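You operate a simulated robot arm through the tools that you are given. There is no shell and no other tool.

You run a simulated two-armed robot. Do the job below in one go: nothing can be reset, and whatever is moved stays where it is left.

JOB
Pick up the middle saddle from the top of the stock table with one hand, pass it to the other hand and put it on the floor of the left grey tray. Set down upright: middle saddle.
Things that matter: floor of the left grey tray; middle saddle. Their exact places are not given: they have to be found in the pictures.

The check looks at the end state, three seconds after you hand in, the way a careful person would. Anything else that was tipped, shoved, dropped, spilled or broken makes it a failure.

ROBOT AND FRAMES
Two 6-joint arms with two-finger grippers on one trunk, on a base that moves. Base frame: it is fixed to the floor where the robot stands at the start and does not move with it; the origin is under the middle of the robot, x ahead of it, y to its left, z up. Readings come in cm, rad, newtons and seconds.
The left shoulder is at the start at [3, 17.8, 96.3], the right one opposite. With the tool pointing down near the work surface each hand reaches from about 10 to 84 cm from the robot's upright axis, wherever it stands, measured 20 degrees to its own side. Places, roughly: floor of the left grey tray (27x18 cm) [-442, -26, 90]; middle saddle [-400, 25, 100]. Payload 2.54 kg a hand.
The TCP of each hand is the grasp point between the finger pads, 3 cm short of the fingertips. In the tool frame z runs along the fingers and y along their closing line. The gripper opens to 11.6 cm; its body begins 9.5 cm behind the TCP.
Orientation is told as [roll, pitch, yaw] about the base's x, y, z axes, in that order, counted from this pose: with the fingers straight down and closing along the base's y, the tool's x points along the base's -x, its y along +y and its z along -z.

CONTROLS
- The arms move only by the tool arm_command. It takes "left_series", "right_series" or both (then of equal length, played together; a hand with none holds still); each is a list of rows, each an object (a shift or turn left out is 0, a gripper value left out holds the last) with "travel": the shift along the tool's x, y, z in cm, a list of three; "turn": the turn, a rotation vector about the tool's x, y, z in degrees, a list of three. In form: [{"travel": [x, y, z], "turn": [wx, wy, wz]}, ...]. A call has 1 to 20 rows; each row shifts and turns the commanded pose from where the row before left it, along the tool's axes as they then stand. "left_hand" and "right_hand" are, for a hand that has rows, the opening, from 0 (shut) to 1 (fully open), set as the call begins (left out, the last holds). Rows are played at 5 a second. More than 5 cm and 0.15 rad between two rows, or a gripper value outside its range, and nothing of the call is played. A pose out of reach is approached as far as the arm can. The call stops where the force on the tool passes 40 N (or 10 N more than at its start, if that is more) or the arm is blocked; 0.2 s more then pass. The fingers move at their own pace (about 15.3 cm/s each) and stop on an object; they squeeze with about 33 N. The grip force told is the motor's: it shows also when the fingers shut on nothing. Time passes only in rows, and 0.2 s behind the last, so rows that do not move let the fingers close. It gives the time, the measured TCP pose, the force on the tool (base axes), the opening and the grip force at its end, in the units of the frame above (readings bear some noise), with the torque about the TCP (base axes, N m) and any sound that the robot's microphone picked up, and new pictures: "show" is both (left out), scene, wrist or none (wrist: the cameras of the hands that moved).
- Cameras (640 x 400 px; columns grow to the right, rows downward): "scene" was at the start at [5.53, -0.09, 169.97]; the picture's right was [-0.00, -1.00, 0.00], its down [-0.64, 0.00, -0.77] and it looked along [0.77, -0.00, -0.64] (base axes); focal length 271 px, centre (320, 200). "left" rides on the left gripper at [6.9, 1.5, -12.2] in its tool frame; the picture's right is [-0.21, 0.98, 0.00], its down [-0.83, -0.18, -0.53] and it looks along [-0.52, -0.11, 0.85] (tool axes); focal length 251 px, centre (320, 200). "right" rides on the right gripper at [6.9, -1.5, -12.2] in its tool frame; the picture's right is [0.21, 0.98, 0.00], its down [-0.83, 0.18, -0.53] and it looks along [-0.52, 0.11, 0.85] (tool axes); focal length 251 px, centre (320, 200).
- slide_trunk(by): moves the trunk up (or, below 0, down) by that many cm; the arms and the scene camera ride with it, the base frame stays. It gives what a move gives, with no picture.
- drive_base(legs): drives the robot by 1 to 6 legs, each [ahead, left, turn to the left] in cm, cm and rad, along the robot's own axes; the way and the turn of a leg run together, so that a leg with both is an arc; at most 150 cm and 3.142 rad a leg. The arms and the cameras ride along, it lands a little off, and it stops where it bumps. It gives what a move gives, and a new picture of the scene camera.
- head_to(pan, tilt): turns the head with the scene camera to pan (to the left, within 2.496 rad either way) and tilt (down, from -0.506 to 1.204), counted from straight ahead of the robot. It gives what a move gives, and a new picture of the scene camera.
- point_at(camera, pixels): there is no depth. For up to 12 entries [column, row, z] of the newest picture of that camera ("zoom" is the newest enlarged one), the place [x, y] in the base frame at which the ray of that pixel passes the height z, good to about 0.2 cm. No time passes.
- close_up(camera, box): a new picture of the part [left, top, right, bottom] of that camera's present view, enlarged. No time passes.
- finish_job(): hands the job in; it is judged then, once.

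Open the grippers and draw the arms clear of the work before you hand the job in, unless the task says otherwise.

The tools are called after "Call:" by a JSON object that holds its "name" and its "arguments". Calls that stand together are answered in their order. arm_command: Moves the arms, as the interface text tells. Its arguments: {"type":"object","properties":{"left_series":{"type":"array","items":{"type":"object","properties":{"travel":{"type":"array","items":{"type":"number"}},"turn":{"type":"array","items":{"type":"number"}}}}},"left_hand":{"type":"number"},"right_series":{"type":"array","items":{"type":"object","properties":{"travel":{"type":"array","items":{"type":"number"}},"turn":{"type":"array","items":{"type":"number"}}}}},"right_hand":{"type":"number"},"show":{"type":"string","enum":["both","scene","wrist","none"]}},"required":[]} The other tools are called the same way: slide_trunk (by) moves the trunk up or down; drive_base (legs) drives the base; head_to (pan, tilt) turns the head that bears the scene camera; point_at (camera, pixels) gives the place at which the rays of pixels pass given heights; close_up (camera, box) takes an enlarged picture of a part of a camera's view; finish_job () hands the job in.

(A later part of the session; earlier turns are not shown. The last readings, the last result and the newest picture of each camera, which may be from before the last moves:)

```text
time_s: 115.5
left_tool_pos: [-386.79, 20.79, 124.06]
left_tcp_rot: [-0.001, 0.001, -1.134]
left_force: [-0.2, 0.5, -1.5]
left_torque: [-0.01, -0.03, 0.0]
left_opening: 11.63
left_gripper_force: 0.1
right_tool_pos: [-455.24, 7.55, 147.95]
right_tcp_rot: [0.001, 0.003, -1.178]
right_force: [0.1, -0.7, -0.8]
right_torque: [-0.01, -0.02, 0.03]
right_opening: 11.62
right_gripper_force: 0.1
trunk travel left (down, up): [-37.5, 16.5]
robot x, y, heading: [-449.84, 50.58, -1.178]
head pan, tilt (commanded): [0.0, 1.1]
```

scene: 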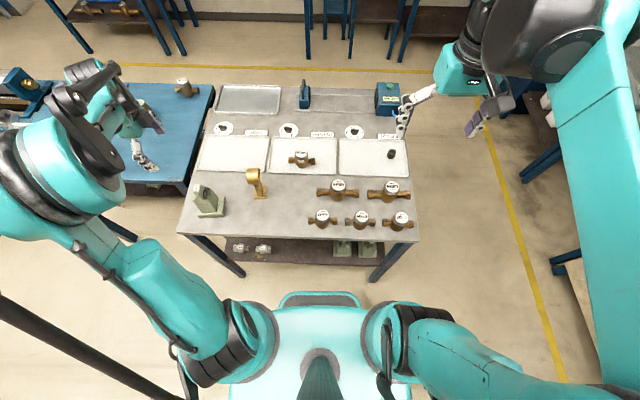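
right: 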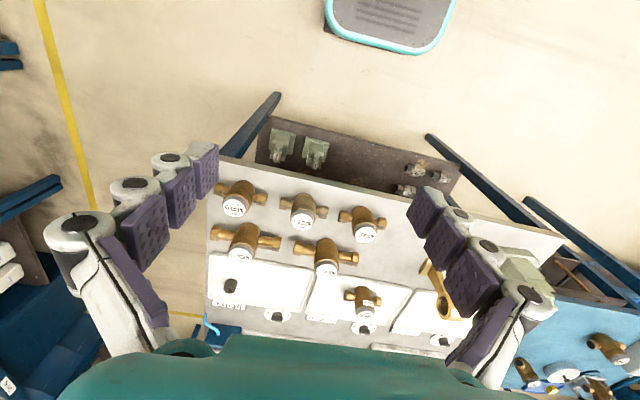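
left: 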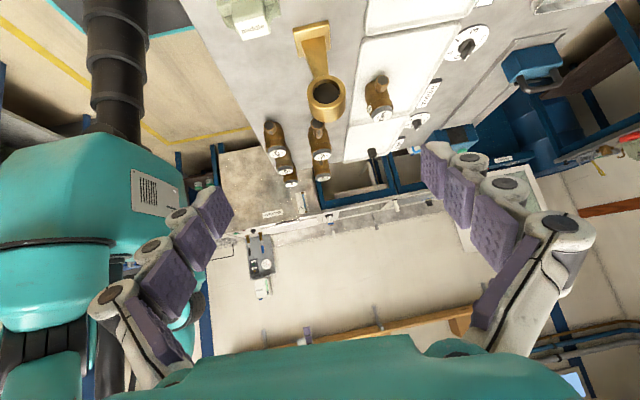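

Now I draw the hand back 19 cm toward me in line with the saddle, then tilt it forward by 60° at z≈124, to test that this pose is reachable.

Call:
{"name": "arm_command", "arguments": {"left_series": [{"travel": [4.75, -1.1, 0]}, {"travel": [4.75, -1.1, 0]}, {"travel": [4.75, -1.1, 0]}, {"travel": [4.75, -1.1, 0]}, {"turn": [0, -7.5, 0]}, {"turn": [0, -7.5, 0]}, {"turn": [0, -7.5, 0]}, {"turn": [0, -7.5, 0]}, {"turn": [0, -7.5, 0]}, {"turn": [0, -7.5, 0]}, {"turn": [0, -7.5, 0]}, {"turn": [0, -7.5, 0]}, {"travel": [0, 0, 0]}], "show": "both"}}

```text
time_s: 118.3
left_tool_pos: [-398.74, 36.28, 124.11]
left_tcp_rot: [0.004, -1.047, -1.135]
left_force: [0.5, -0.4, -0.4]
left_torque: [0.0, 0.0, -0.01]
left_opening: 11.58
left_gripper_force: 0.1
right_tool_pos: [-455.32, 7.55, 147.94]
right_tcp_rot: [0.001, -0.001, -1.178]
right_force: [-0.2, 0.0, -0.6]
right_torque: [0.0, -0.01, 0.0]
right_opening: 11.6
right_gripper_force: 0.1
trunk travel left (down, up): [-37.5, 16.5]
robot x, y, heading: [-449.74, 50.69, -1.179]
head pan, tilt (commanded): [0.0, 1.1]
```

scene: 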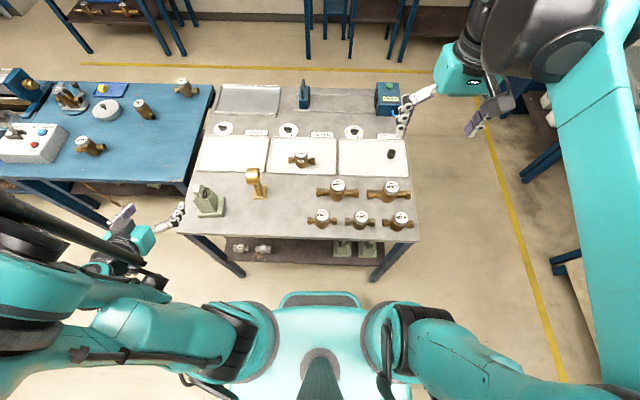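
left: 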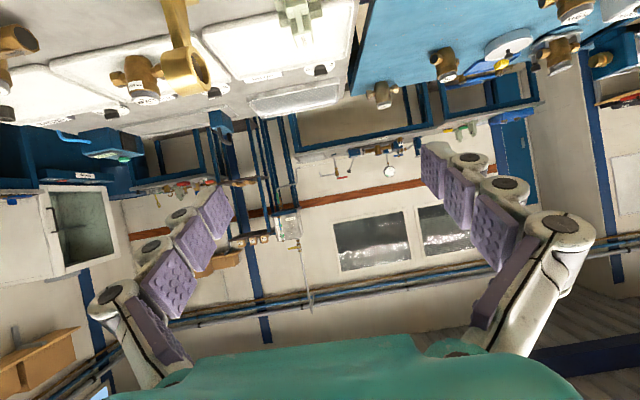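

The 60° forward tilt is reachable. I re-measure the saddle (now unobstructed) in the scene view.

Call:
{"name": "close_up", "arguments": {"camera": "scene", "box": [170, 170, 250, 240]}}

Call:
{"name": "close_up", "arguments": {"camera": "scene", "box": [190, 175, 232, 222]}}

```text
5.71 times, centred on (210, 205) of scene
```

zoom: 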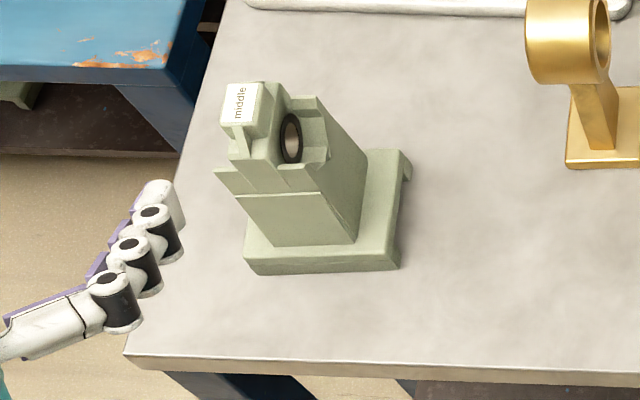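

```text
8.51 times, centred on (211, 198) of scene
```

zoom: 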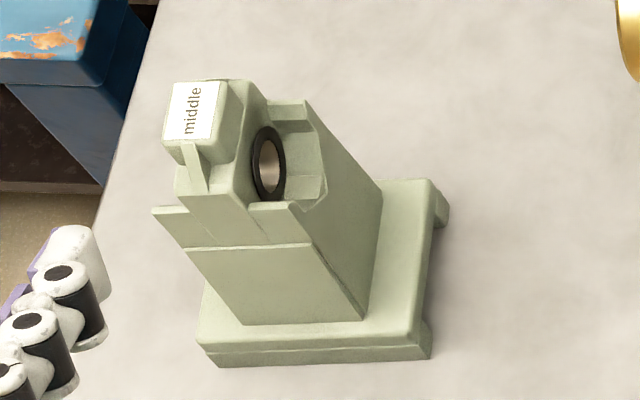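

I compute the saddle's base corners again from this enlarged view.

Call:
{"name": "point_at", "arguments": {"camera": "zoom", "pixels": [[213, 366, 89], [431, 358, 89], [198, 342, 92.2], [420, 338, 92.2], [430, 180, 92.2], [247, 325, 92.2], [366, 320, 92.2], [195, 112, 106.3], [382, 185, 92.2]]}}

```text
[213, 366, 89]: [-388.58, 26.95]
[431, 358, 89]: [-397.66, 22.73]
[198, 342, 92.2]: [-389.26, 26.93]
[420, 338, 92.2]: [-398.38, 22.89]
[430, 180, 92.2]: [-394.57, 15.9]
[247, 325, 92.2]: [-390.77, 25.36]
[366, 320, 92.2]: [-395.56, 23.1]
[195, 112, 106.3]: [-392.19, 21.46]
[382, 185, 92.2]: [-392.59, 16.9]
```

Saddle centre ≈ (-392.1, 21.55), body 5.3×5.5 cm. I bring the tilted left hand straight down 21 cm on my side of the saddle (tool-frame mix of x and z), still ~16 cm short of it.

Call:
{"name": "arm_command", "arguments": {"left_series": [{"travel": [3.64, -0.05, 2.1]}, {"travel": [3.64, -0.05, 2.1]}, {"travel": [3.64, -0.05, 2.1]}, {"travel": [3.64, -0.05, 2.1]}, {"travel": [3.64, 0, 2.1]}, {"travel": [0, 0, 0]}], "show": "both"}}

```text
time_s: 119.7
left_tool_pos: [-396.06, 36.32, 122.56]
left_tcp_rot: [0.0, -1.045, -1.135]
left_force: [0.7, -0.7, -0.1]
left_torque: [-0.02, -0.03, 0.01]
left_opening: 11.6
left_gripper_force: 0.0
left hand out of reach, approached as far as the arm can: row 1, 2, 3, 4, 5
right_tool_pos: [-455.29, 7.66, 147.95]
right_tcp_rot: [-0.001, 0.002, -1.178]
right_force: [-0.3, 0.5, -0.2]
right_torque: [0.0, -0.02, 0.0]
right_opening: 11.63
right_gripper_force: 0.0
trunk travel left (down, up): [-37.5, 16.5]
robot x, y, heading: [-449.87, 50.74, -1.181]
head pan, tilt (commanded): [0.0, 1.1]
```

scene: 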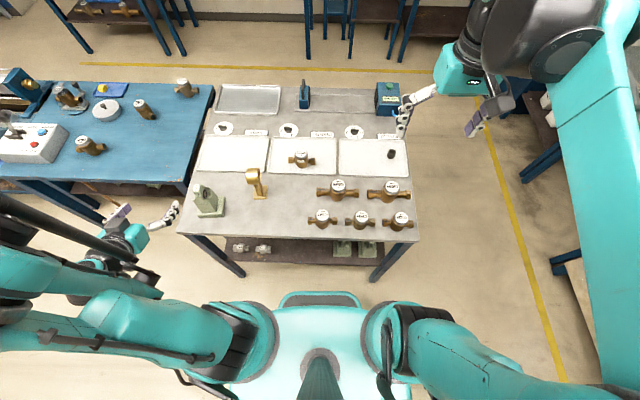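
left: 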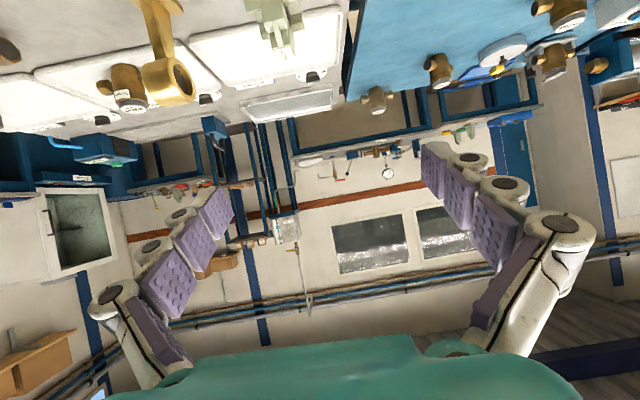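

That spot is too close for the arm at this shoulder height. Lowering the trunk 20 cm takes the tilted hand down with it (to z≈102.6, still short of the saddle), with the right hand staying well clear at z≈128.

Call:
{"name": "slide_trunk", "arguments": {"by": -20}}

Call:
{"name": "close_up", "arguments": {"camera": "left", "box": [0, 0, 640, 400]}}

Call:
{"name": "close_up", "arguments": {"camera": "scene", "box": [60, 100, 300, 250]}}

```text
time_s: 121.8
left_tool_pos: [-396.12, 36.3, 102.61]
left_tcp_rot: [0.001, -1.045, -1.133]
left_force: [1.2, -0.4, -0.6]
left_torque: [0.01, 0.01, 0.03]
left_opening: 11.61
left_gripper_force: 0.0
right_tool_pos: [-455.2, 7.66, 127.96]
right_tcp_rot: [-0.001, 0.001, -1.179]
right_force: [-0.7, -0.8, 0.6]
right_torque: [0.05, -0.03, 0.0]
right_opening: 11.61
right_gripper_force: 0.1
trunk travel left (down, up): [-17.5, 36.5]
robot x, y, heading: [-450.0, 50.53, -1.179]
head pan, tilt (commanded): [0.0, 1.1]
```

```text
1.00 times, centred on (320, 200) of left (not enlarged: the box is as wide or as high as the picture)
```

zoom: 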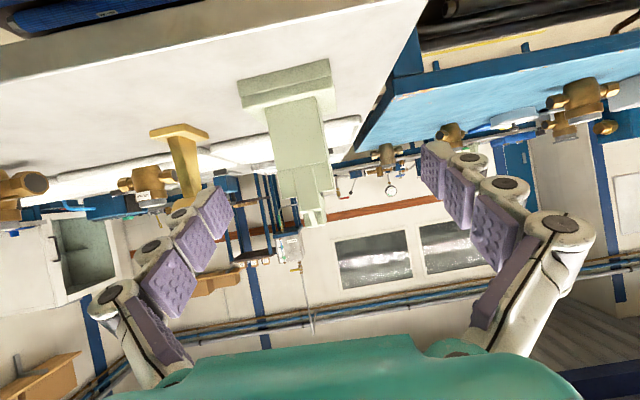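

```text
2.67 times, centred on (180, 175) of scene
```

zoom: 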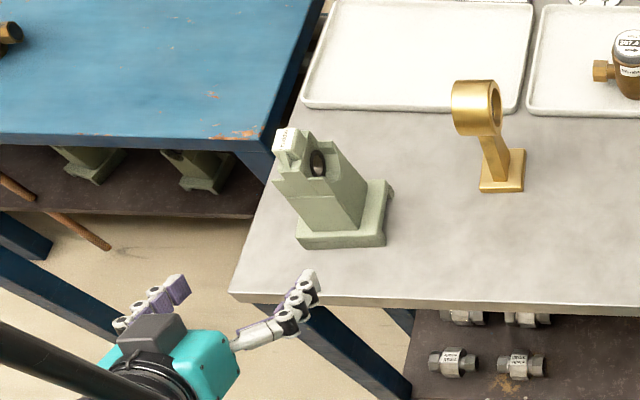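

The hand lines up ~2.6 cm left of the saddle (saddle at column ~297 vs 320). I shift right 2.65 cm, raise 1.2 cm and advance 8 cm along the tool axis.

Call:
{"name": "arm_command", "arguments": {"left_series": [{"travel": [-1.04, -1.3, -0.6]}, {"travel": [0, -1.35, 0]}, {"travel": [0, 0, 2.5]}, {"travel": [0, 0, 3]}, {"travel": [0, 0, 2.5]}, {"travel": [0, 0, 0]}], "show": "wrist"}}

Call:
{"name": "close_up", "arguments": {"camera": "scene", "box": [100, 120, 260, 220]}}

```text
time_s: 123.2
left_tool_pos: [-395.0, 28.92, 102.05]
left_tcp_rot: [0.001, -1.043, -1.135]
left_force: [-0.7, 0.8, -0.1]
left_torque: [0.01, 0.02, 0.01]
left_opening: 11.61
left_gripper_force: 0.0
left hand out of reach, approached as far as the arm can: row 3, 4, 5
right_tool_pos: [-455.22, 7.7, 127.97]
right_tcp_rot: [0.0, 0.002, -1.178]
right_force: [-0.9, 0.0, 0.0]
right_torque: [-0.01, -0.01, -0.01]
right_opening: 11.6
right_gripper_force: 0.2
trunk travel left (down, up): [-17.5, 36.5]
robot x, y, heading: [-450.2, 50.86, -1.176]
head pan, tilt (commanded): [0.0, 1.1]
```

left: 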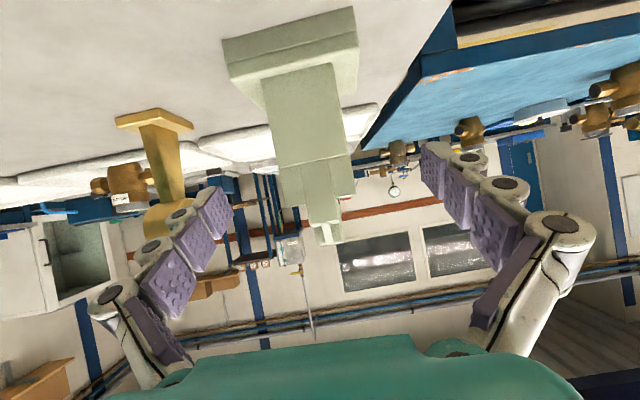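

```text
4.00 times, centred on (180, 170) of scene
```

zoom: 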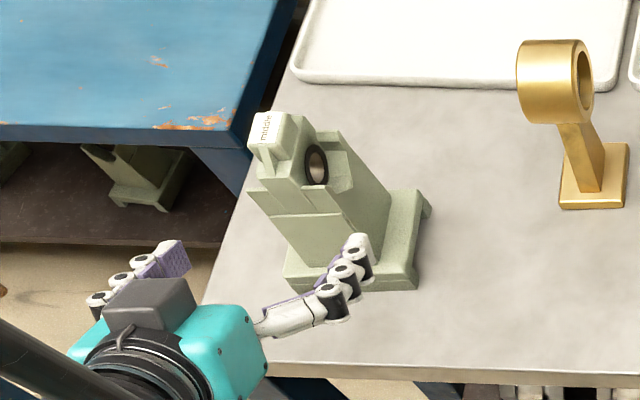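

The arm can't go lower at this close range with the present shoulder height, so I raise the hand 7.7 cm (with a 0.5 cm lateral fix) and let the trunk down 10 cm instead.

Call:
{"name": "arm_command", "arguments": {"left_series": [{"travel": [-3.33, -0.25, -1.93]}, {"travel": [-3.33, -0.24, -1.93]}, {"travel": [0, 0, 0]}], "show": "none"}}

Call:
{"name": "slide_trunk", "arguments": {"by": -10}}

Call:
{"name": "close_up", "arguments": {"camera": "left", "box": [0, 0, 640, 400]}}

```text
time_s: 124.0
left_tool_pos: [-395.52, 28.59, 109.36]
left_tcp_rot: [-0.001, -1.044, -1.133]
left_force: [0.7, 0.2, -0.9]
left_torque: [-0.01, 0.02, -0.02]
left_opening: 11.61
left_gripper_force: 0.0
right_tool_pos: [-455.08, 7.64, 127.98]
right_tcp_rot: [-0.001, 0.0, -1.179]
right_force: [0.2, 0.4, 0.0]
right_torque: [0.03, 0.03, 0.01]
right_opening: 11.59
right_gripper_force: 0.1
trunk travel left (down, up): [-17.5, 36.5]
robot x, y, heading: [-449.96, 50.8, -1.176]
head pan, tilt (commanded): [0.0, 1.1]
```

```text
time_s: 125.4
left_tool_pos: [-395.44, 28.54, 99.43]
left_tcp_rot: [0.0, -1.044, -1.134]
left_force: [0.3, -0.4, -0.3]
left_torque: [0.01, 0.01, -0.04]
left_opening: 11.61
left_gripper_force: 0.0
right_tool_pos: [-455.32, 7.65, 117.96]
right_tcp_rot: [-0.001, 0.0, -1.179]
right_force: [-0.3, 0.4, -0.8]
right_torque: [0.0, 0.02, 0.04]
right_opening: 11.61
right_gripper_force: 0.0
trunk travel left (down, up): [-7.5, 46.5]
robot x, y, heading: [-449.67, 50.91, -1.178]
head pan, tilt (commanded): [0.0, 1.1]
```

```text
1.00 times, centred on (320, 200) of left (not enlarged: the box is as wide or as high as the picture)
```

zoom: 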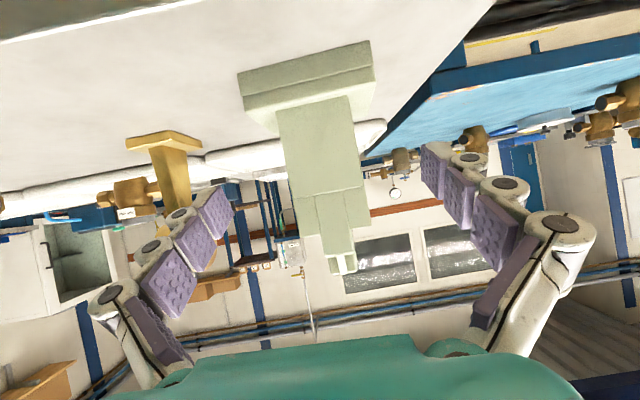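

Body centre is at column ~322 now (tool axis 320). I advance the remaining 7.2 cm along the tool axis.

Call:
{"name": "arm_command", "arguments": {"left_series": [{"travel": [0, 0, 2]}, {"travel": [0, 0, 2]}, {"travel": [0, 0, 2]}, {"travel": [0, 0, 1.2]}, {"travel": [0, 0, 0]}], "show": "both"}}

Call:
{"name": "close_up", "arguments": {"camera": "scene", "box": [100, 110, 260, 210]}}

```text
time_s: 126.6
left_tool_pos: [-392.99, 22.97, 95.67]
left_tcp_rot: [0.001, -1.046, -1.136]
left_force: [-0.2, -0.5, -0.1]
left_torque: [0.0, -0.02, 0.02]
left_opening: 11.61
left_gripper_force: 0.1
right_tool_pos: [-455.29, 7.56, 117.92]
right_tcp_rot: [-0.001, 0.001, -1.179]
right_force: [0.3, 0.3, 0.7]
right_torque: [-0.02, 0.03, 0.03]
right_opening: 11.59
right_gripper_force: 0.1
trunk travel left (down, up): [-7.5, 46.5]
robot x, y, heading: [-449.76, 50.57, -1.183]
head pan, tilt (commanded): [0.0, 1.1]
```

scene: 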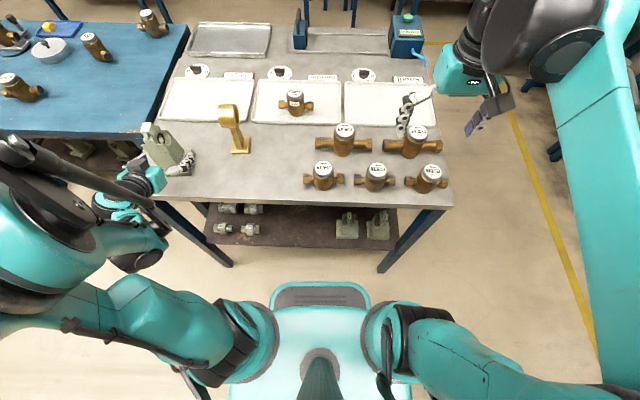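
left: 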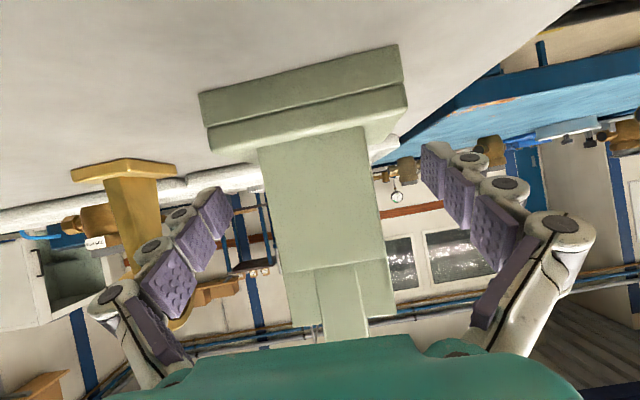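

```text
4.00 times, centred on (180, 160) of scene
```

zoom: 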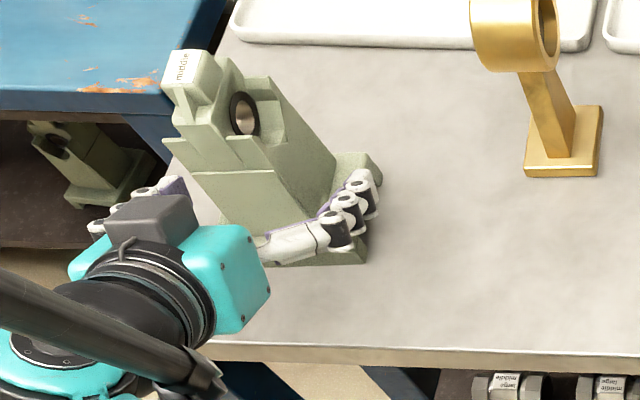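

The body is centred between the pads (edges ~267 and ~374 at row 192). I close the left hand on it.

Call:
{"name": "arm_command", "arguments": {"left_series": [{"travel": [0, 0, 0]}, {"travel": [0, 0, 0]}, {"travel": [0, 0, 0]}, {"travel": [0, 0, 0]}, {"travel": [0, 0, 0]}], "left_hand": 0, "show": "wrist"}}

Call:
{"name": "close_up", "arguments": {"camera": "scene", "box": [100, 110, 260, 210]}}

```text
time_s: 127.8
left_tool_pos: [-392.91, 22.99, 95.62]
left_tcp_rot: [-0.001, -1.043, -1.134]
left_force: [1.0, 1.3, 1.5]
left_torque: [0.29, -0.47, 0.05]
left_opening: 5.55
left_gripper_force: 32.8
right_tool_pos: [-455.34, 7.64, 118.09]
right_tcp_rot: [-0.001, 0.001, -1.178]
right_force: [0.0, -0.4, 0.3]
right_torque: [-0.02, 0.02, 0.06]
right_opening: 11.59
right_gripper_force: 0.0
trunk travel left (down, up): [-7.5, 46.5]
robot x, y, heading: [-449.46, 50.4, -1.178]
head pan, tilt (commanded): [0.0, 1.1]
```

left: 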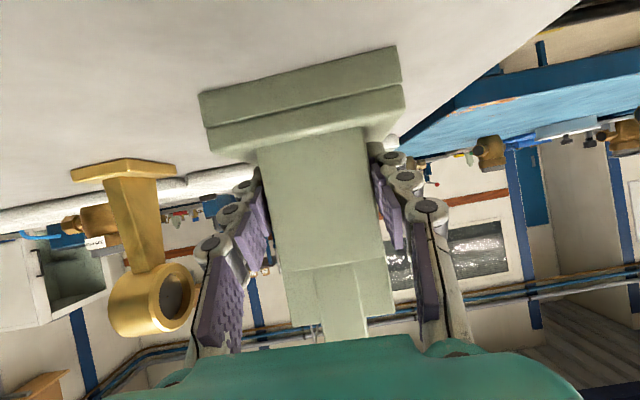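

```text
4.00 times, centred on (180, 160) of scene
```

zoom: 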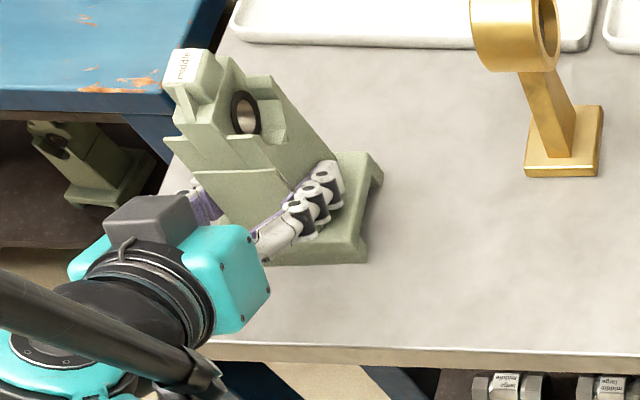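

Gripped at 5.55 cm with 33 N. I lift slowly 2 cm straight up and check for slip (base edge near (305,130) in this view should stay put).

Call:
{"name": "arm_command", "arguments": {"left_series": [{"travel": [-0.26, 0, -0.15]}, {"travel": [-0.346, 0, -0.2]}, {"travel": [-0.346, 0, -0.2]}, {"travel": [-0.346, 0, -0.2]}, {"travel": [-0.346, 0, -0.2]}, {"travel": [0, 0, 0]}], "show": "wrist"}}

Call:
{"name": "close_up", "arguments": {"camera": "scene", "box": [100, 110, 260, 210]}}

```text
time_s: 129.2
left_tool_pos: [-392.83, 23.0, 97.57]
left_tcp_rot: [-0.002, -1.044, -1.136]
left_force: [-0.2, 1.2, -6.2]
left_torque: [0.13, 0.07, -0.04]
left_opening: 5.55
left_gripper_force: 33.3
right_tool_pos: [-455.27, 7.5, 117.93]
right_tcp_rot: [0.001, -0.003, -1.178]
right_force: [-0.1, 0.0, 0.0]
right_torque: [-0.01, 0.0, -0.02]
right_opening: 11.59
right_gripper_force: 0.1
trunk travel left (down, up): [-7.5, 46.5]
robot x, y, heading: [-449.95, 50.27, -1.18]
head pan, tilt (commanded): [0.0, 1.1]
```

left: 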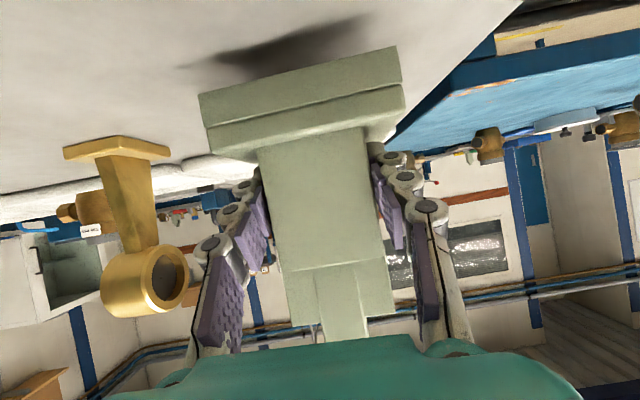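

```text
4.00 times, centred on (180, 160) of scene
```

zoom: 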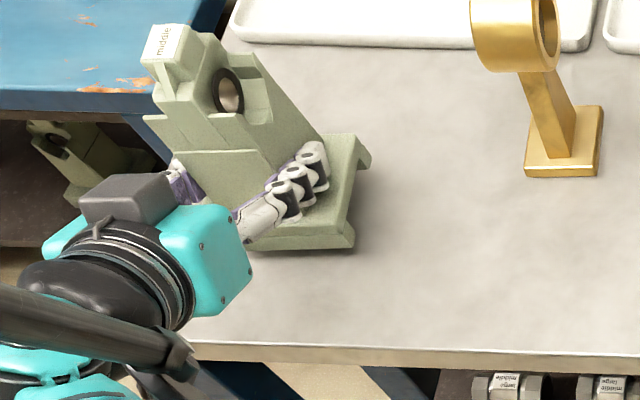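

The saddle is held without slip (6.2 N, opening steady). Now I raise the trunk 25 cm to lift it clear of everything.

Call:
{"name": "slide_trunk", "arguments": {"by": 25}}

Call:
{"name": "close_up", "arguments": {"camera": "scene", "box": [60, 100, 260, 225]}}

Call:
{"name": "close_up", "arguments": {"camera": "scene", "box": [380, 20, 540, 120]}}

Call:
{"name": "close_up", "arguments": {"camera": "left", "box": [0, 0, 640, 400]}}

```text
time_s: 131.8
left_tool_pos: [-392.71, 23.02, 122.49]
left_tcp_rot: [0.0, -1.042, -1.134]
left_force: [-0.2, 1.0, -6.6]
left_torque: [0.09, 0.06, 0.02]
left_opening: 5.54
left_gripper_force: 33.0
right_tool_pos: [-455.25, 7.57, 142.98]
right_tcp_rot: [0.0, 0.0, -1.177]
right_force: [-0.1, 0.2, 0.1]
right_torque: [-0.01, -0.01, -0.03]
right_opening: 11.62
right_gripper_force: 0.0
trunk travel left (down, up): [-32.5, 21.5]
robot x, y, heading: [-449.47, 50.52, -1.182]
head pan, tilt (commanded): [0.0, 1.1]
```

```text
3.20 times, centred on (160, 162) of scene
```

zoom: 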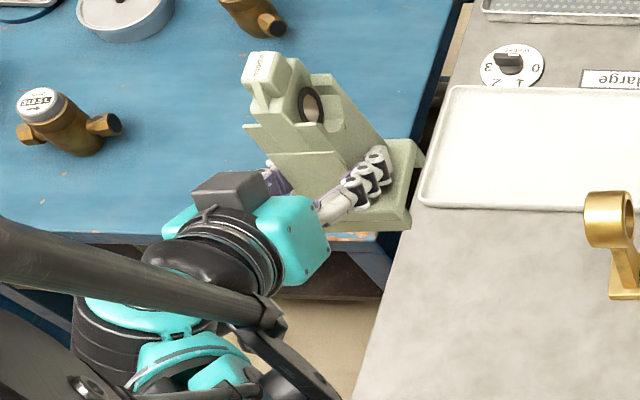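

```text
4.00 times, centred on (460, 70) of scene
```

zoom: 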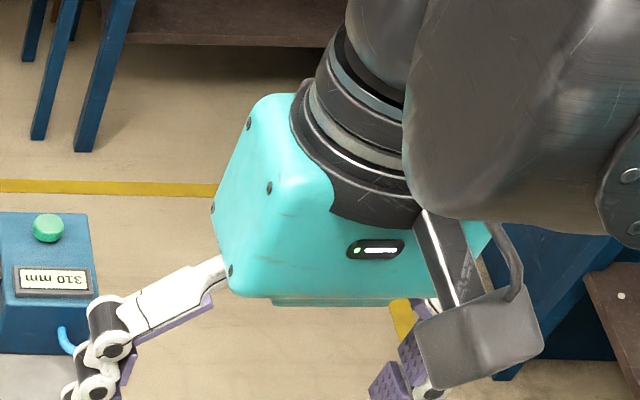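

```text
1.00 times, centred on (320, 200) of left (not enlarged: the box is as wide or as high as the picture)
```

zoom: 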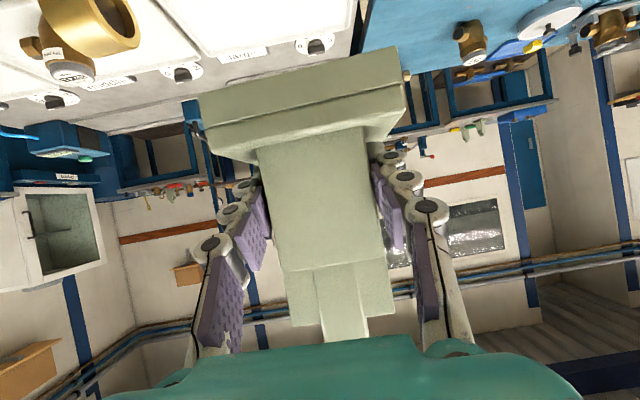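

The lift went fine (load steady 6.6 N, opening 5.54). Before planning the pass I check positions of the left gripper's palm and housing in the scene view against the pose.

Call:
{"name": "point_at", "arguments": {"camera": "scene", "pixels": [[163, 162, 122.5], [150.6, 171.2, 130], [150.6, 171.2, 134], [133.4, 158.9, 130], [133.4, 158.9, 136], [133.4, 158.9, 124], [130.3, 176, 134], [143, 121, 132]]}}

Call:
{"name": "close_up", "arguments": {"camera": "scene", "box": [100, 100, 220, 200]}}

```text
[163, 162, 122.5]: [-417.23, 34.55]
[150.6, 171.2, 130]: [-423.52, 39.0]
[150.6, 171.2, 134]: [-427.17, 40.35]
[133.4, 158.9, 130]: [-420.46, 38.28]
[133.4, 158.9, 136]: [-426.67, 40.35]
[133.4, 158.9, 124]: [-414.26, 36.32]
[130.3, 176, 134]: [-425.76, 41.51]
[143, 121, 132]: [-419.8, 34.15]
```

```text
4.00 times, centred on (160, 150) of scene
```

zoom: 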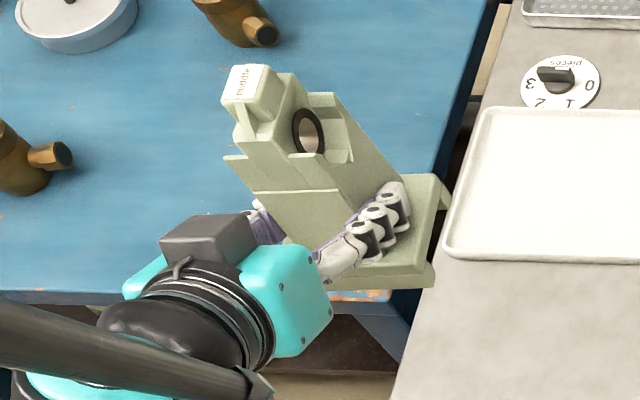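

Those used an older scene picture; I redo it on the newest enlarged one.

Call:
{"name": "point_at", "arguments": {"camera": "zoom", "pixels": [[320, 215, 122.5], [290, 280, 130], [290, 280, 134], [205, 235, 128], [205, 235, 134], [205, 235, 122], [190, 320, 134], [255, 90, 133.5], [430, 280, 116], [240, 300, 116]]}}

```text
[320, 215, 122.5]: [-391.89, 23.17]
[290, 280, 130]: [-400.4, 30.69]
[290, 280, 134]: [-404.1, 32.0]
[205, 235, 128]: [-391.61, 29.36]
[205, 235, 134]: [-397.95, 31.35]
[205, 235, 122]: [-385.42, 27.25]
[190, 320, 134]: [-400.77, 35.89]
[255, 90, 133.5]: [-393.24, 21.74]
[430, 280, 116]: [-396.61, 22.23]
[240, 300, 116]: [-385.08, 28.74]
```

I check the same housing on the right gripper to understand the gripper's outline.

Call:
{"name": "close_up", "arguments": {"camera": "scene", "box": [380, 20, 540, 120]}}

Call:
{"name": "point_at", "arguments": {"camera": "zoom", "pixels": [[480, 335, 150], [480, 335, 155], [480, 335, 160], [360, 250, 155], [360, 250, 160], [350, 300, 153], [225, 290, 153], [430, 385, 143], [90, 370, 143]]}}

```text
4.00 times, centred on (460, 70) of scene
```

zoom: 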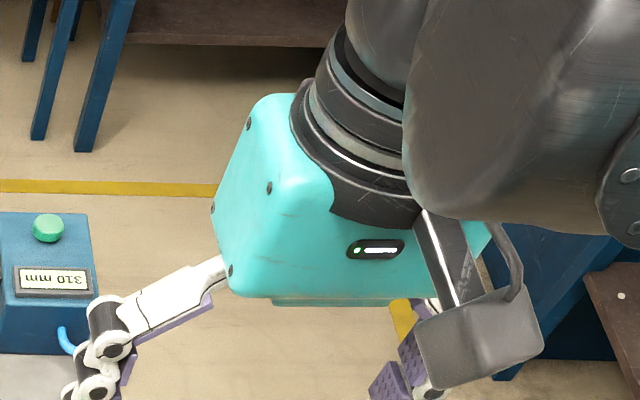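

```text
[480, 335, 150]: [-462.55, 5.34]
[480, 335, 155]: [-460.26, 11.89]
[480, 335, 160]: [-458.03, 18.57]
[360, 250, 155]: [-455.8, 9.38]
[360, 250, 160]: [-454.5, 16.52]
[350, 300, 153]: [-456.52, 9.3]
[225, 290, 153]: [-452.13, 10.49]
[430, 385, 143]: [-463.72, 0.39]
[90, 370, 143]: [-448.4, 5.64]
```

The wrist housing lies on the top side of the tilted left gripper, leaving enough room for a vertical right-hand grip. I carry the saddle to my middle (≈56 cm ahead, 8 cm left) with its base at z≈116, above everything on the table.

Call:
{"name": "arm_command", "arguments": {"left_series": [{"travel": [-0.1, -1.2, 0.17]}, {"travel": [-0.205, -2.45, 0.355]}, {"travel": [-0.205, -2.45, 0.355]}, {"travel": [-0.205, -2.45, 0.355]}, {"travel": [-0.205, -2.45, 0.355]}, {"travel": [-0.205, -2.45, 0.355]}, {"travel": [-0.205, -2.45, 0.355]}, {"travel": [-0.205, -2.45, 0.355]}, {"travel": [-0.205, -2.45, 0.355]}, {"travel": [-0.205, -2.45, 0.355]}, {"travel": [-0.205, -2.45, 0.355]}, {"travel": [-0.205, -2.45, 0.355]}, {"travel": [-0.205, -2.45, 0.355]}, {"travel": [-0.205, -2.45, 0.355]}, {"travel": [-0.1, -1.4, 0.17]}, {"travel": [0, 0, 0]}], "show": "both"}}

```text
time_s: 135.2
left_tool_pos: [-421.71, 3.33, 122.49]
left_tcp_rot: [-0.001, -1.045, -1.134]
left_force: [-0.2, 0.5, -7.7]
left_torque: [0.09, 0.08, 0.01]
left_opening: 5.56
left_gripper_force: 33.0
right_tool_pos: [-455.12, 7.68, 142.9]
right_tcp_rot: [0.0, -0.001, -1.177]
right_force: [-0.6, -0.3, 0.2]
right_torque: [-0.01, 0.0, 0.0]
right_opening: 11.6
right_gripper_force: 0.1
trunk travel left (down, up): [-32.5, 21.5]
robot x, y, heading: [-450.02, 50.63, -1.178]
head pan, tilt (commanded): [0.0, 1.1]
```

scene: 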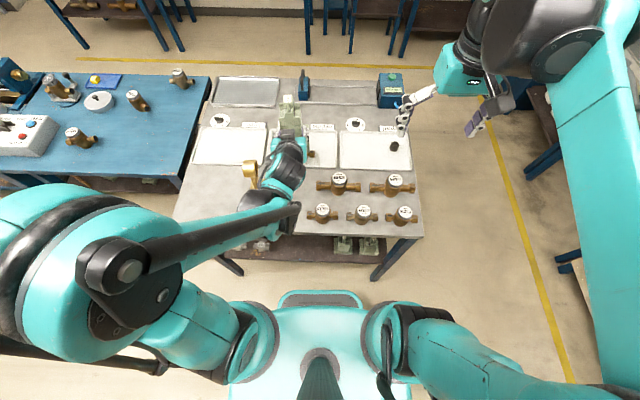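
left: 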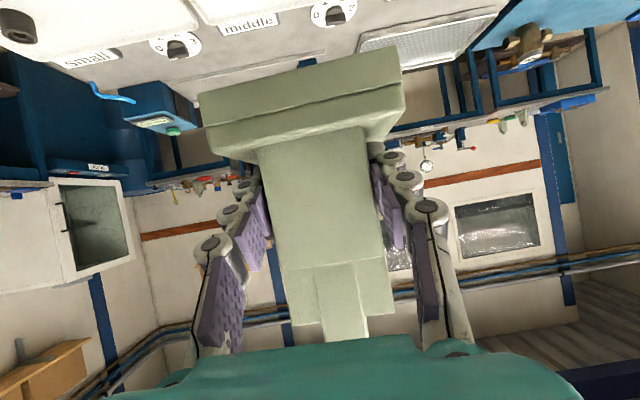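

The saddle is held steadily over the table middle. I raise the right hand 5 cm and yaw it ~92° left so its fingers close fore-aft with its camera on the outer side.

Call:
{"name": "arm_command", "arguments": {"right_series": [{"travel": [0, 0, -0.45], "turn": [0, 0, -7.7]}, {"travel": [0, 0, -0.45], "turn": [0, 0, -7.7]}, {"travel": [0, 0, -0.45], "turn": [0, 0, -7.7]}, {"travel": [0, 0, -0.45], "turn": [0, 0, -7.7]}, {"travel": [0, 0, -0.45], "turn": [0, 0, -7.7]}, {"travel": [0, 0, -0.45], "turn": [0, 0, -7.7]}, {"travel": [0, 0, -0.45], "turn": [0, 0, -7.7]}, {"travel": [0, 0, -0.45], "turn": [0, 0, -7.7]}, {"travel": [0, 0, -0.45], "turn": [0, 0, -7.7]}, {"travel": [0, 0, -0.45], "turn": [0, 0, -7.7]}, {"travel": [0, 0, -0.45], "turn": [0, 0, -7.7]}, {"travel": [0, 0, -0.45], "turn": [0, 0, -7.7]}, {"travel": [0, 0, 0]}], "show": "both"}}

```text
time_s: 138.0
left_tool_pos: [-421.6, 3.31, 122.45]
left_tcp_rot: [0.0, -1.042, -1.134]
left_force: [0.0, 0.0, -6.5]
left_torque: [0.12, 0.04, 0.0]
left_opening: 5.54
left_gripper_force: 33.3
right_tool_pos: [-455.22, 7.65, 148.47]
right_tcp_rot: [0.001, -0.002, 0.436]
right_force: [-0.4, 0.1, 0.7]
right_torque: [0.03, 0.01, 0.02]
right_opening: 11.6
right_gripper_force: 0.2
trunk travel left (down, up): [-32.5, 21.5]
robot x, y, heading: [-449.58, 50.58, -1.176]
head pan, tilt (commanded): [0.0, 1.1]
```

scene: 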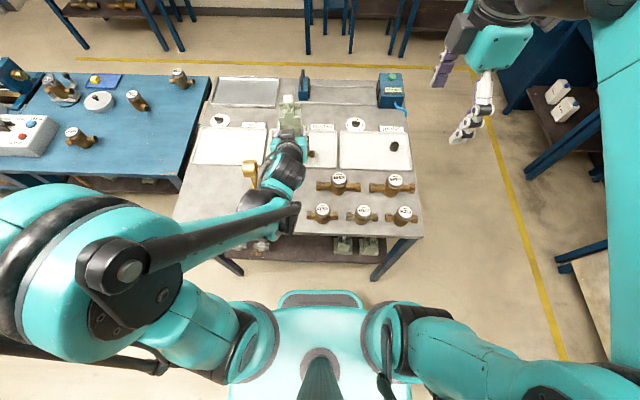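
right: 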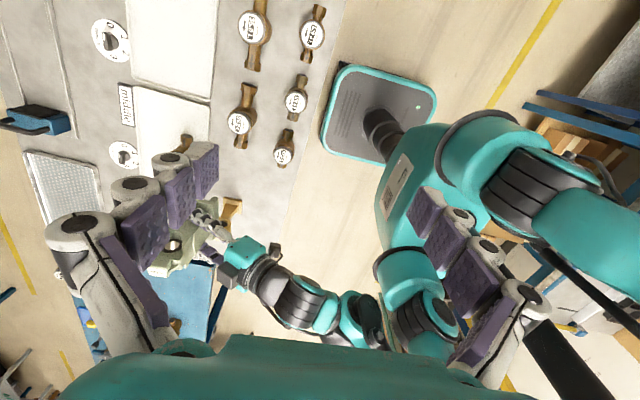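

The right hand is yawed 0.436 as wanted. The saddle centre should be at (-420.95, 1.8); I move the right hand over it at z≈148.5 (fingertips 12 cm above its top).

Call:
{"name": "arm_command", "arguments": {"right_series": [{"travel": [-3.18, -2.2, 0]}, {"travel": [-3.18, -2.2, 0]}, {"travel": [-3.18, -2.2, 0]}, {"travel": [-3.18, -2.2, 0]}, {"travel": [-3.18, -2.2, 0]}, {"travel": [-3.18, -2.2, 0]}, {"travel": [-3.18, -2.2, 0]}, {"travel": [-3.18, -2.2, 0]}, {"travel": [-3.16, -2.2, 0]}, {"travel": [0, 0, 0]}], "show": "both"}}

```text
time_s: 140.2
left_tool_pos: [-421.74, 3.25, 122.62]
left_tcp_rot: [0.002, -1.044, -1.137]
left_force: [-0.7, 0.5, -5.7]
left_torque: [0.08, 0.02, 0.0]
left_opening: 5.54
left_gripper_force: 32.6
right_tool_pos: [-420.98, 1.88, 148.26]
right_tcp_rot: [0.001, 0.0, 0.434]
right_force: [-1.5, 0.8, -0.2]
right_torque: [-0.01, -0.03, 0.02]
right_opening: 11.61
right_gripper_force: 0.1
trunk travel left (down, up): [-32.5, 21.5]
robot x, y, heading: [-450.07, 50.58, -1.176]
head pan, tilt (commanded): [0.0, 1.1]
```

scene: 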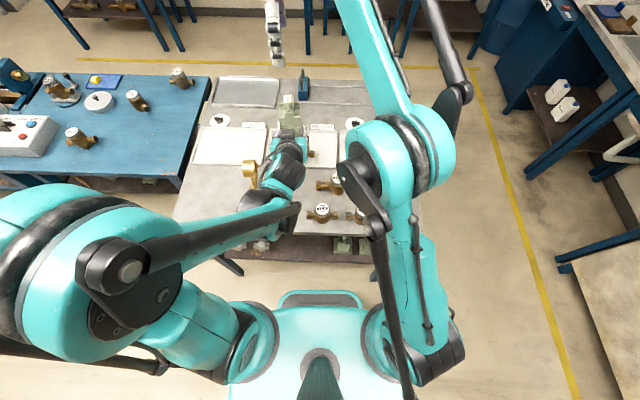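
right: 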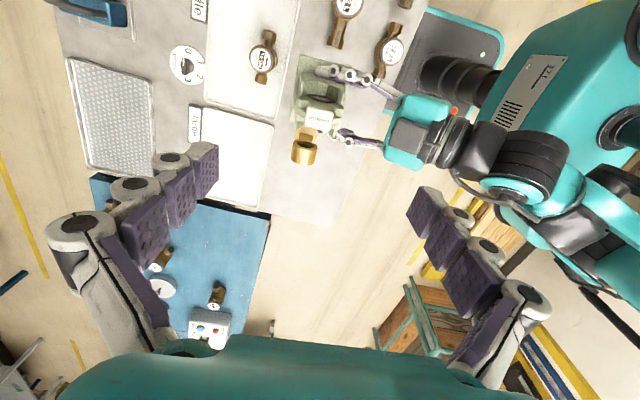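

The right camera shows the saddle's tag at (318,118), where the tool axis should pass (320,121) – well aligned – with the left palm ~8–9 cm behind the axis. I narrow the right opening to ~8 cm and descend 10 cm.

Call:
{"name": "arm_command", "arguments": {"right_series": [{"travel": [0, 0, 0]}, {"travel": [0, 0, 2.5]}, {"travel": [0, 0, 2.5]}, {"travel": [0, 0, 2.5]}, {"travel": [0, 0, 2.5]}, {"travel": [0, 0, 0]}], "right_hand": 0.69, "show": "both"}}

```text
time_s: 141.6
left_tool_pos: [-421.64, 3.26, 122.45]
left_tcp_rot: [0.001, -1.044, -1.136]
left_force: [0.2, 0.6, -7.1]
left_torque: [0.09, 0.06, -0.01]
left_opening: 5.53
left_gripper_force: 32.2
right_tool_pos: [-420.91, 1.69, 138.34]
right_tcp_rot: [0.001, -0.001, 0.435]
right_force: [0.2, -0.1, -0.2]
right_torque: [-0.03, 0.04, -0.02]
right_opening: 7.98
right_gripper_force: 0.0
trunk travel left (down, up): [-32.5, 21.5]
robot x, y, heading: [-450.18, 50.98, -1.184]
head pan, tilt (commanded): [0.0, 1.1]
```

scene: 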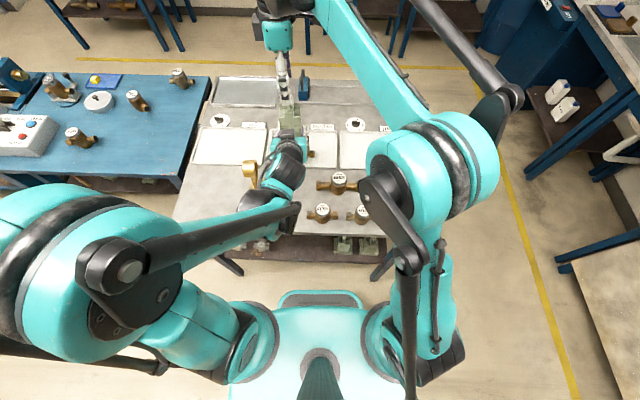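
right: 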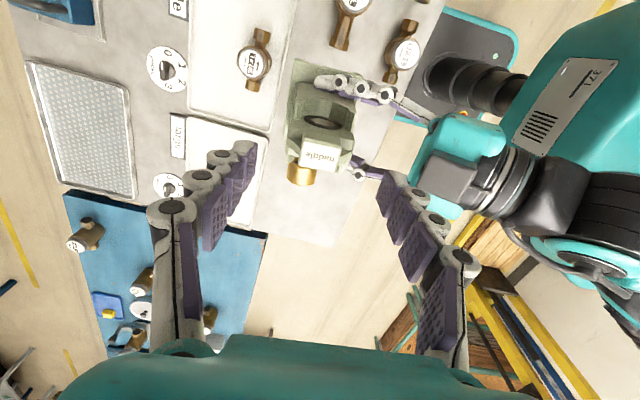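

Alignment holds (tag at (318,155), expected row 156), and the left palm's front edge works out ~9 cm behind the axis, clear of my near finger. I descend 7 cm more.

Call:
{"name": "arm_command", "arguments": {"right_series": [{"travel": [0, 0, 1.5]}, {"travel": [0, 0, 1.5]}, {"travel": [0, 0, 1.5]}, {"travel": [0, 0, 1.5]}, {"travel": [0, 0, 1]}, {"travel": [0, 0, 0]}], "show": "both"}}

Call:
{"name": "close_up", "arguments": {"camera": "right", "box": [180, 60, 500, 260]}}

Call:
{"name": "close_up", "arguments": {"camera": "scene", "box": [220, 20, 380, 220]}}

```text
time_s: 143.0
left_tool_pos: [-421.69, 3.17, 122.63]
left_tcp_rot: [-0.001, -1.044, -1.134]
left_force: [-0.1, 0.2, -6.9]
left_torque: [0.09, 0.06, -0.03]
left_opening: 5.55
left_gripper_force: 32.9
right_tool_pos: [-420.83, 1.52, 131.37]
right_tcp_rot: [-0.001, 0.0, 0.434]
right_force: [-0.7, 1.0, -0.8]
right_torque: [0.0, -0.01, 0.0]
right_opening: 7.99
right_gripper_force: 0.1
trunk travel left (down, up): [-32.5, 21.5]
robot x, y, heading: [-449.88, 50.67, -1.182]
head pan, tilt (commanded): [0.0, 1.1]
```

scene: 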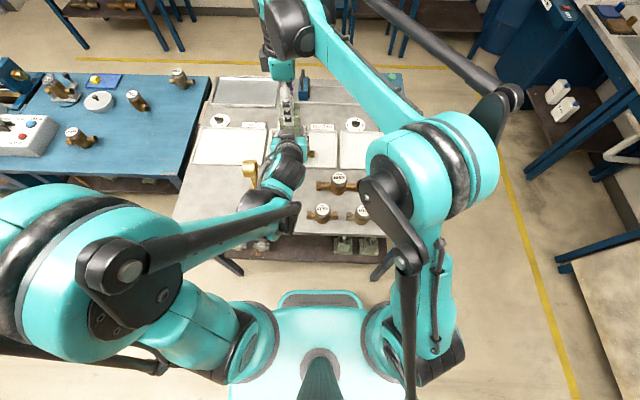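
right: 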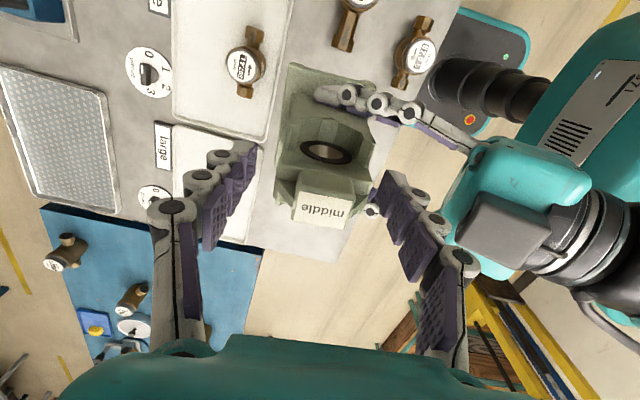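

```text
2.00 times, centred on (340, 160) of right
```

zoom: 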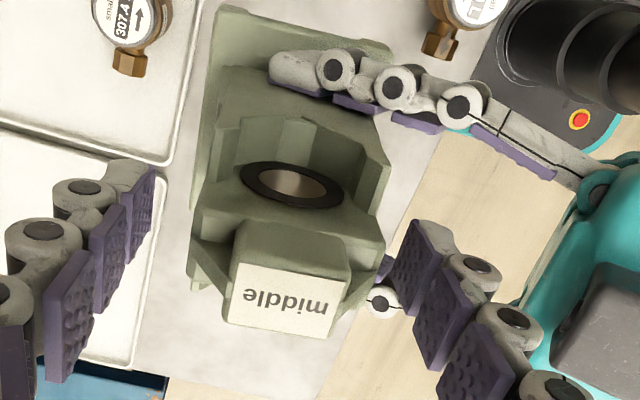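

```text
2.00 times, centred on (300, 120) of scene
```

zoom: 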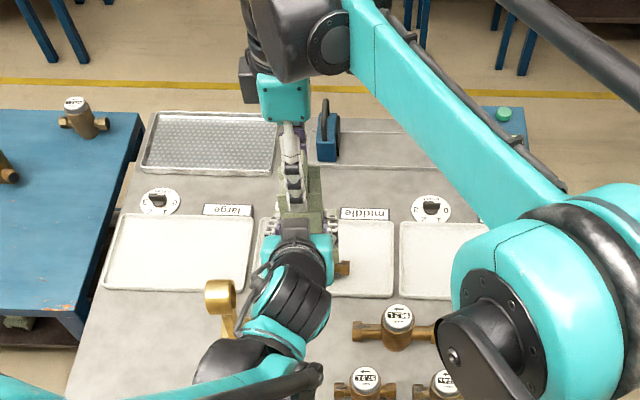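

Everything lines up: tag at (322,207) as predicted, my near finger heading between the two left fingers. I descend the last 5.8 cm slowly.

Call:
{"name": "arm_command", "arguments": {"right_series": [{"travel": [0, 0, 1]}, {"travel": [0, 0, 1]}, {"travel": [0, 0, 1]}, {"travel": [0, 0, 1]}, {"travel": [0, 0, 1]}, {"travel": [0, 0, 0.8]}, {"travel": [0, 0, 0]}], "show": "wrist"}}

Call:
{"name": "close_up", "arguments": {"camera": "left", "box": [160, 60, 480, 380]}}

```text
time_s: 144.6
left_tool_pos: [-421.72, 3.28, 122.54]
left_tcp_rot: [0.001, -1.042, -1.135]
left_force: [-1.2, 0.3, -7.3]
left_torque: [0.09, 0.06, 0.03]
left_opening: 5.53
left_gripper_force: 32.6
right_tool_pos: [-421.02, 1.76, 125.51]
right_tcp_rot: [0.0, 0.001, 0.433]
right_force: [0.2, 0.2, -0.2]
right_torque: [0.0, -0.01, 0.04]
right_opening: 8.03
right_gripper_force: 0.0
trunk travel left (down, up): [-32.5, 21.5]
robot x, y, heading: [-449.95, 50.77, -1.176]
head pan, tilt (commanded): [0.0, 1.1]
```

right: 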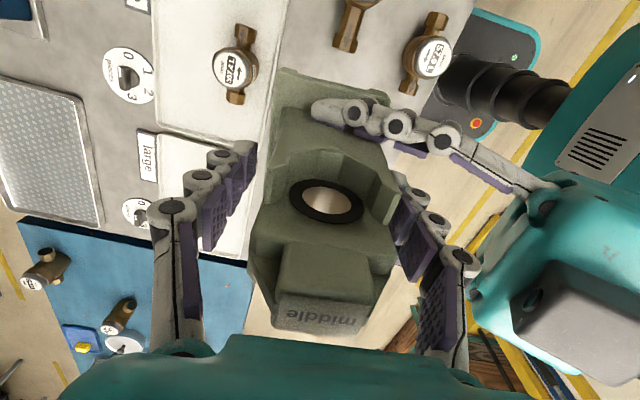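

```text
1.25 times, centred on (320, 220) of left
```

zoom: 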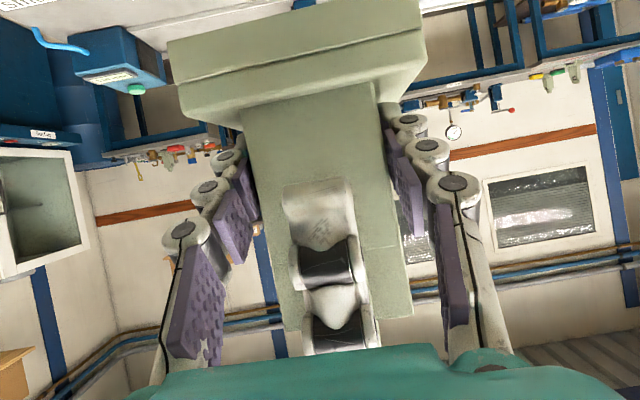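

The right near finger sits between the left fingers, centred on the body's near face; no contact forces. I close the right hand.

Call:
{"name": "arm_command", "arguments": {"right_series": [{"travel": [0, 0, 0]}, {"travel": [0, 0, 0]}, {"travel": [0, 0, 0]}, {"travel": [0, 0, 0]}, {"travel": [0, 0, 0]}], "right_hand": 0, "show": "wrist"}}

Call:
{"name": "close_up", "arguments": {"camera": "left", "box": [160, 60, 480, 380]}}

```text
time_s: 145.8
left_tool_pos: [-421.7, 3.16, 122.63]
left_tcp_rot: [-0.001, -1.043, -1.133]
left_force: [4.1, -8.9, -20.3]
left_torque: [0.28, 0.16, 0.09]
left_opening: 5.54
left_gripper_force: 33.2
right_tool_pos: [-420.99, 1.83, 125.57]
right_tcp_rot: [0.002, 0.0, 0.434]
right_force: [-4.4, 8.5, 12.1]
right_torque: [0.28, 0.11, -0.04]
right_opening: 5.54
right_gripper_force: 32.7
trunk travel left (down, up): [-32.5, 21.5]
robot x, y, heading: [-449.71, 50.3, -1.183]
head pan, tilt (commanded): [0.0, 1.1]
```

right: 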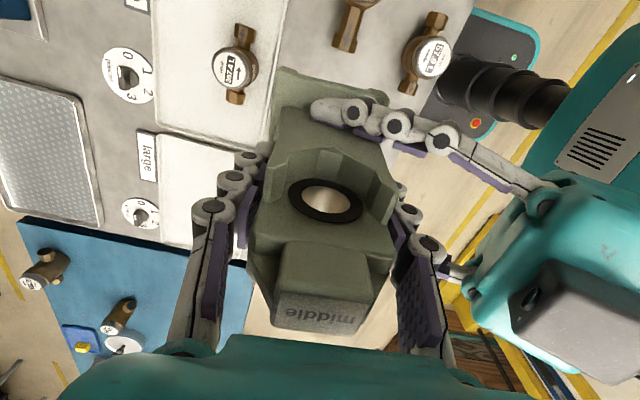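

```text
1.25 times, centred on (320, 220) of left
```

zoom: 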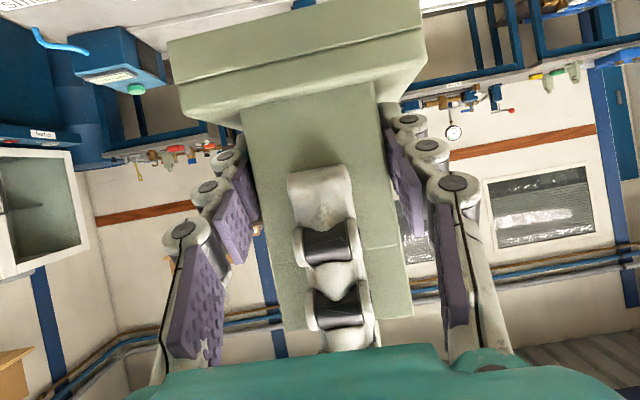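

Both hands hold it (right 5.54 cm, 33 N) with small opposing forces. I open the left hand part-way; the right keeps the saddle.

Call:
{"name": "arm_command", "arguments": {"left_series": [{"travel": [0, 0, 0]}, {"travel": [0, 0, 0]}, {"travel": [0, 0, 0]}, {"travel": [0, 0, 0]}], "left_hand": 0.78, "show": "both"}}

Call:
{"name": "close_up", "arguments": {"camera": "right", "box": [0, 0, 640, 400]}}

```text
time_s: 146.8
left_tool_pos: [-421.62, 3.32, 122.52]
left_tcp_rot: [0.001, -1.044, -1.134]
left_force: [1.0, -0.7, -0.3]
left_torque: [0.01, -0.01, 0.02]
left_opening: 9.03
left_gripper_force: 0.0
right_tool_pos: [-420.99, 1.61, 125.59]
right_tcp_rot: [0.0, 0.001, 0.433]
right_force: [-0.1, 0.4, 0.0]
right_torque: [0.01, 0.02, -0.02]
right_opening: 5.52
right_gripper_force: 32.9
trunk travel left (down, up): [-32.5, 21.5]
robot x, y, heading: [-449.72, 50.49, -1.177]
head pan, tilt (commanded): [0.0, 1.1]
```

scene: 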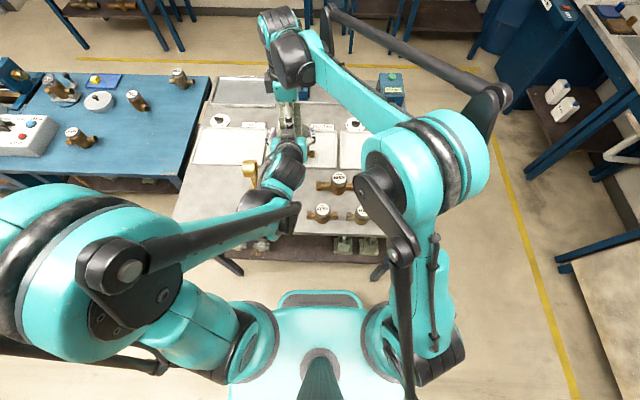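
left: 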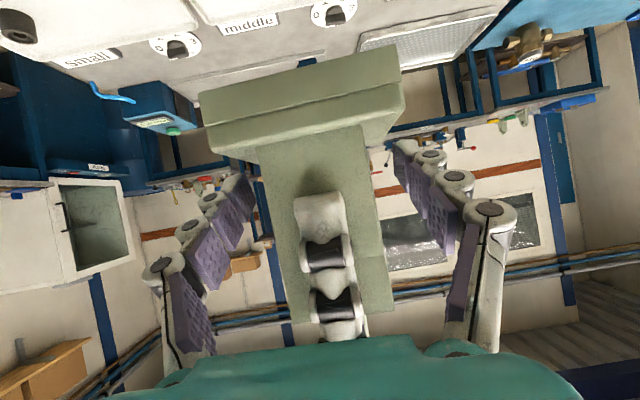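

```text
1.00 times, centred on (320, 200) of right (not enlarged: the box is as wide or as high as the picture)
```

zoom: 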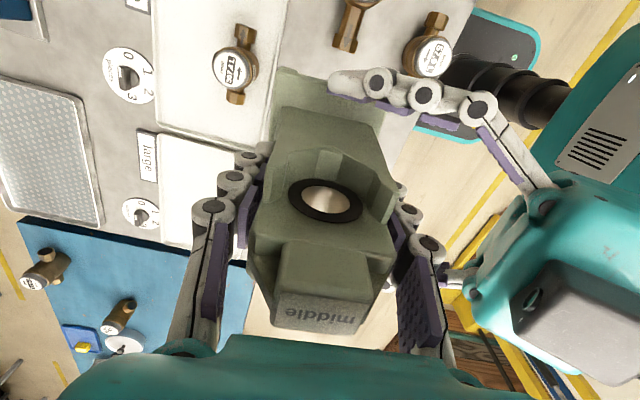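

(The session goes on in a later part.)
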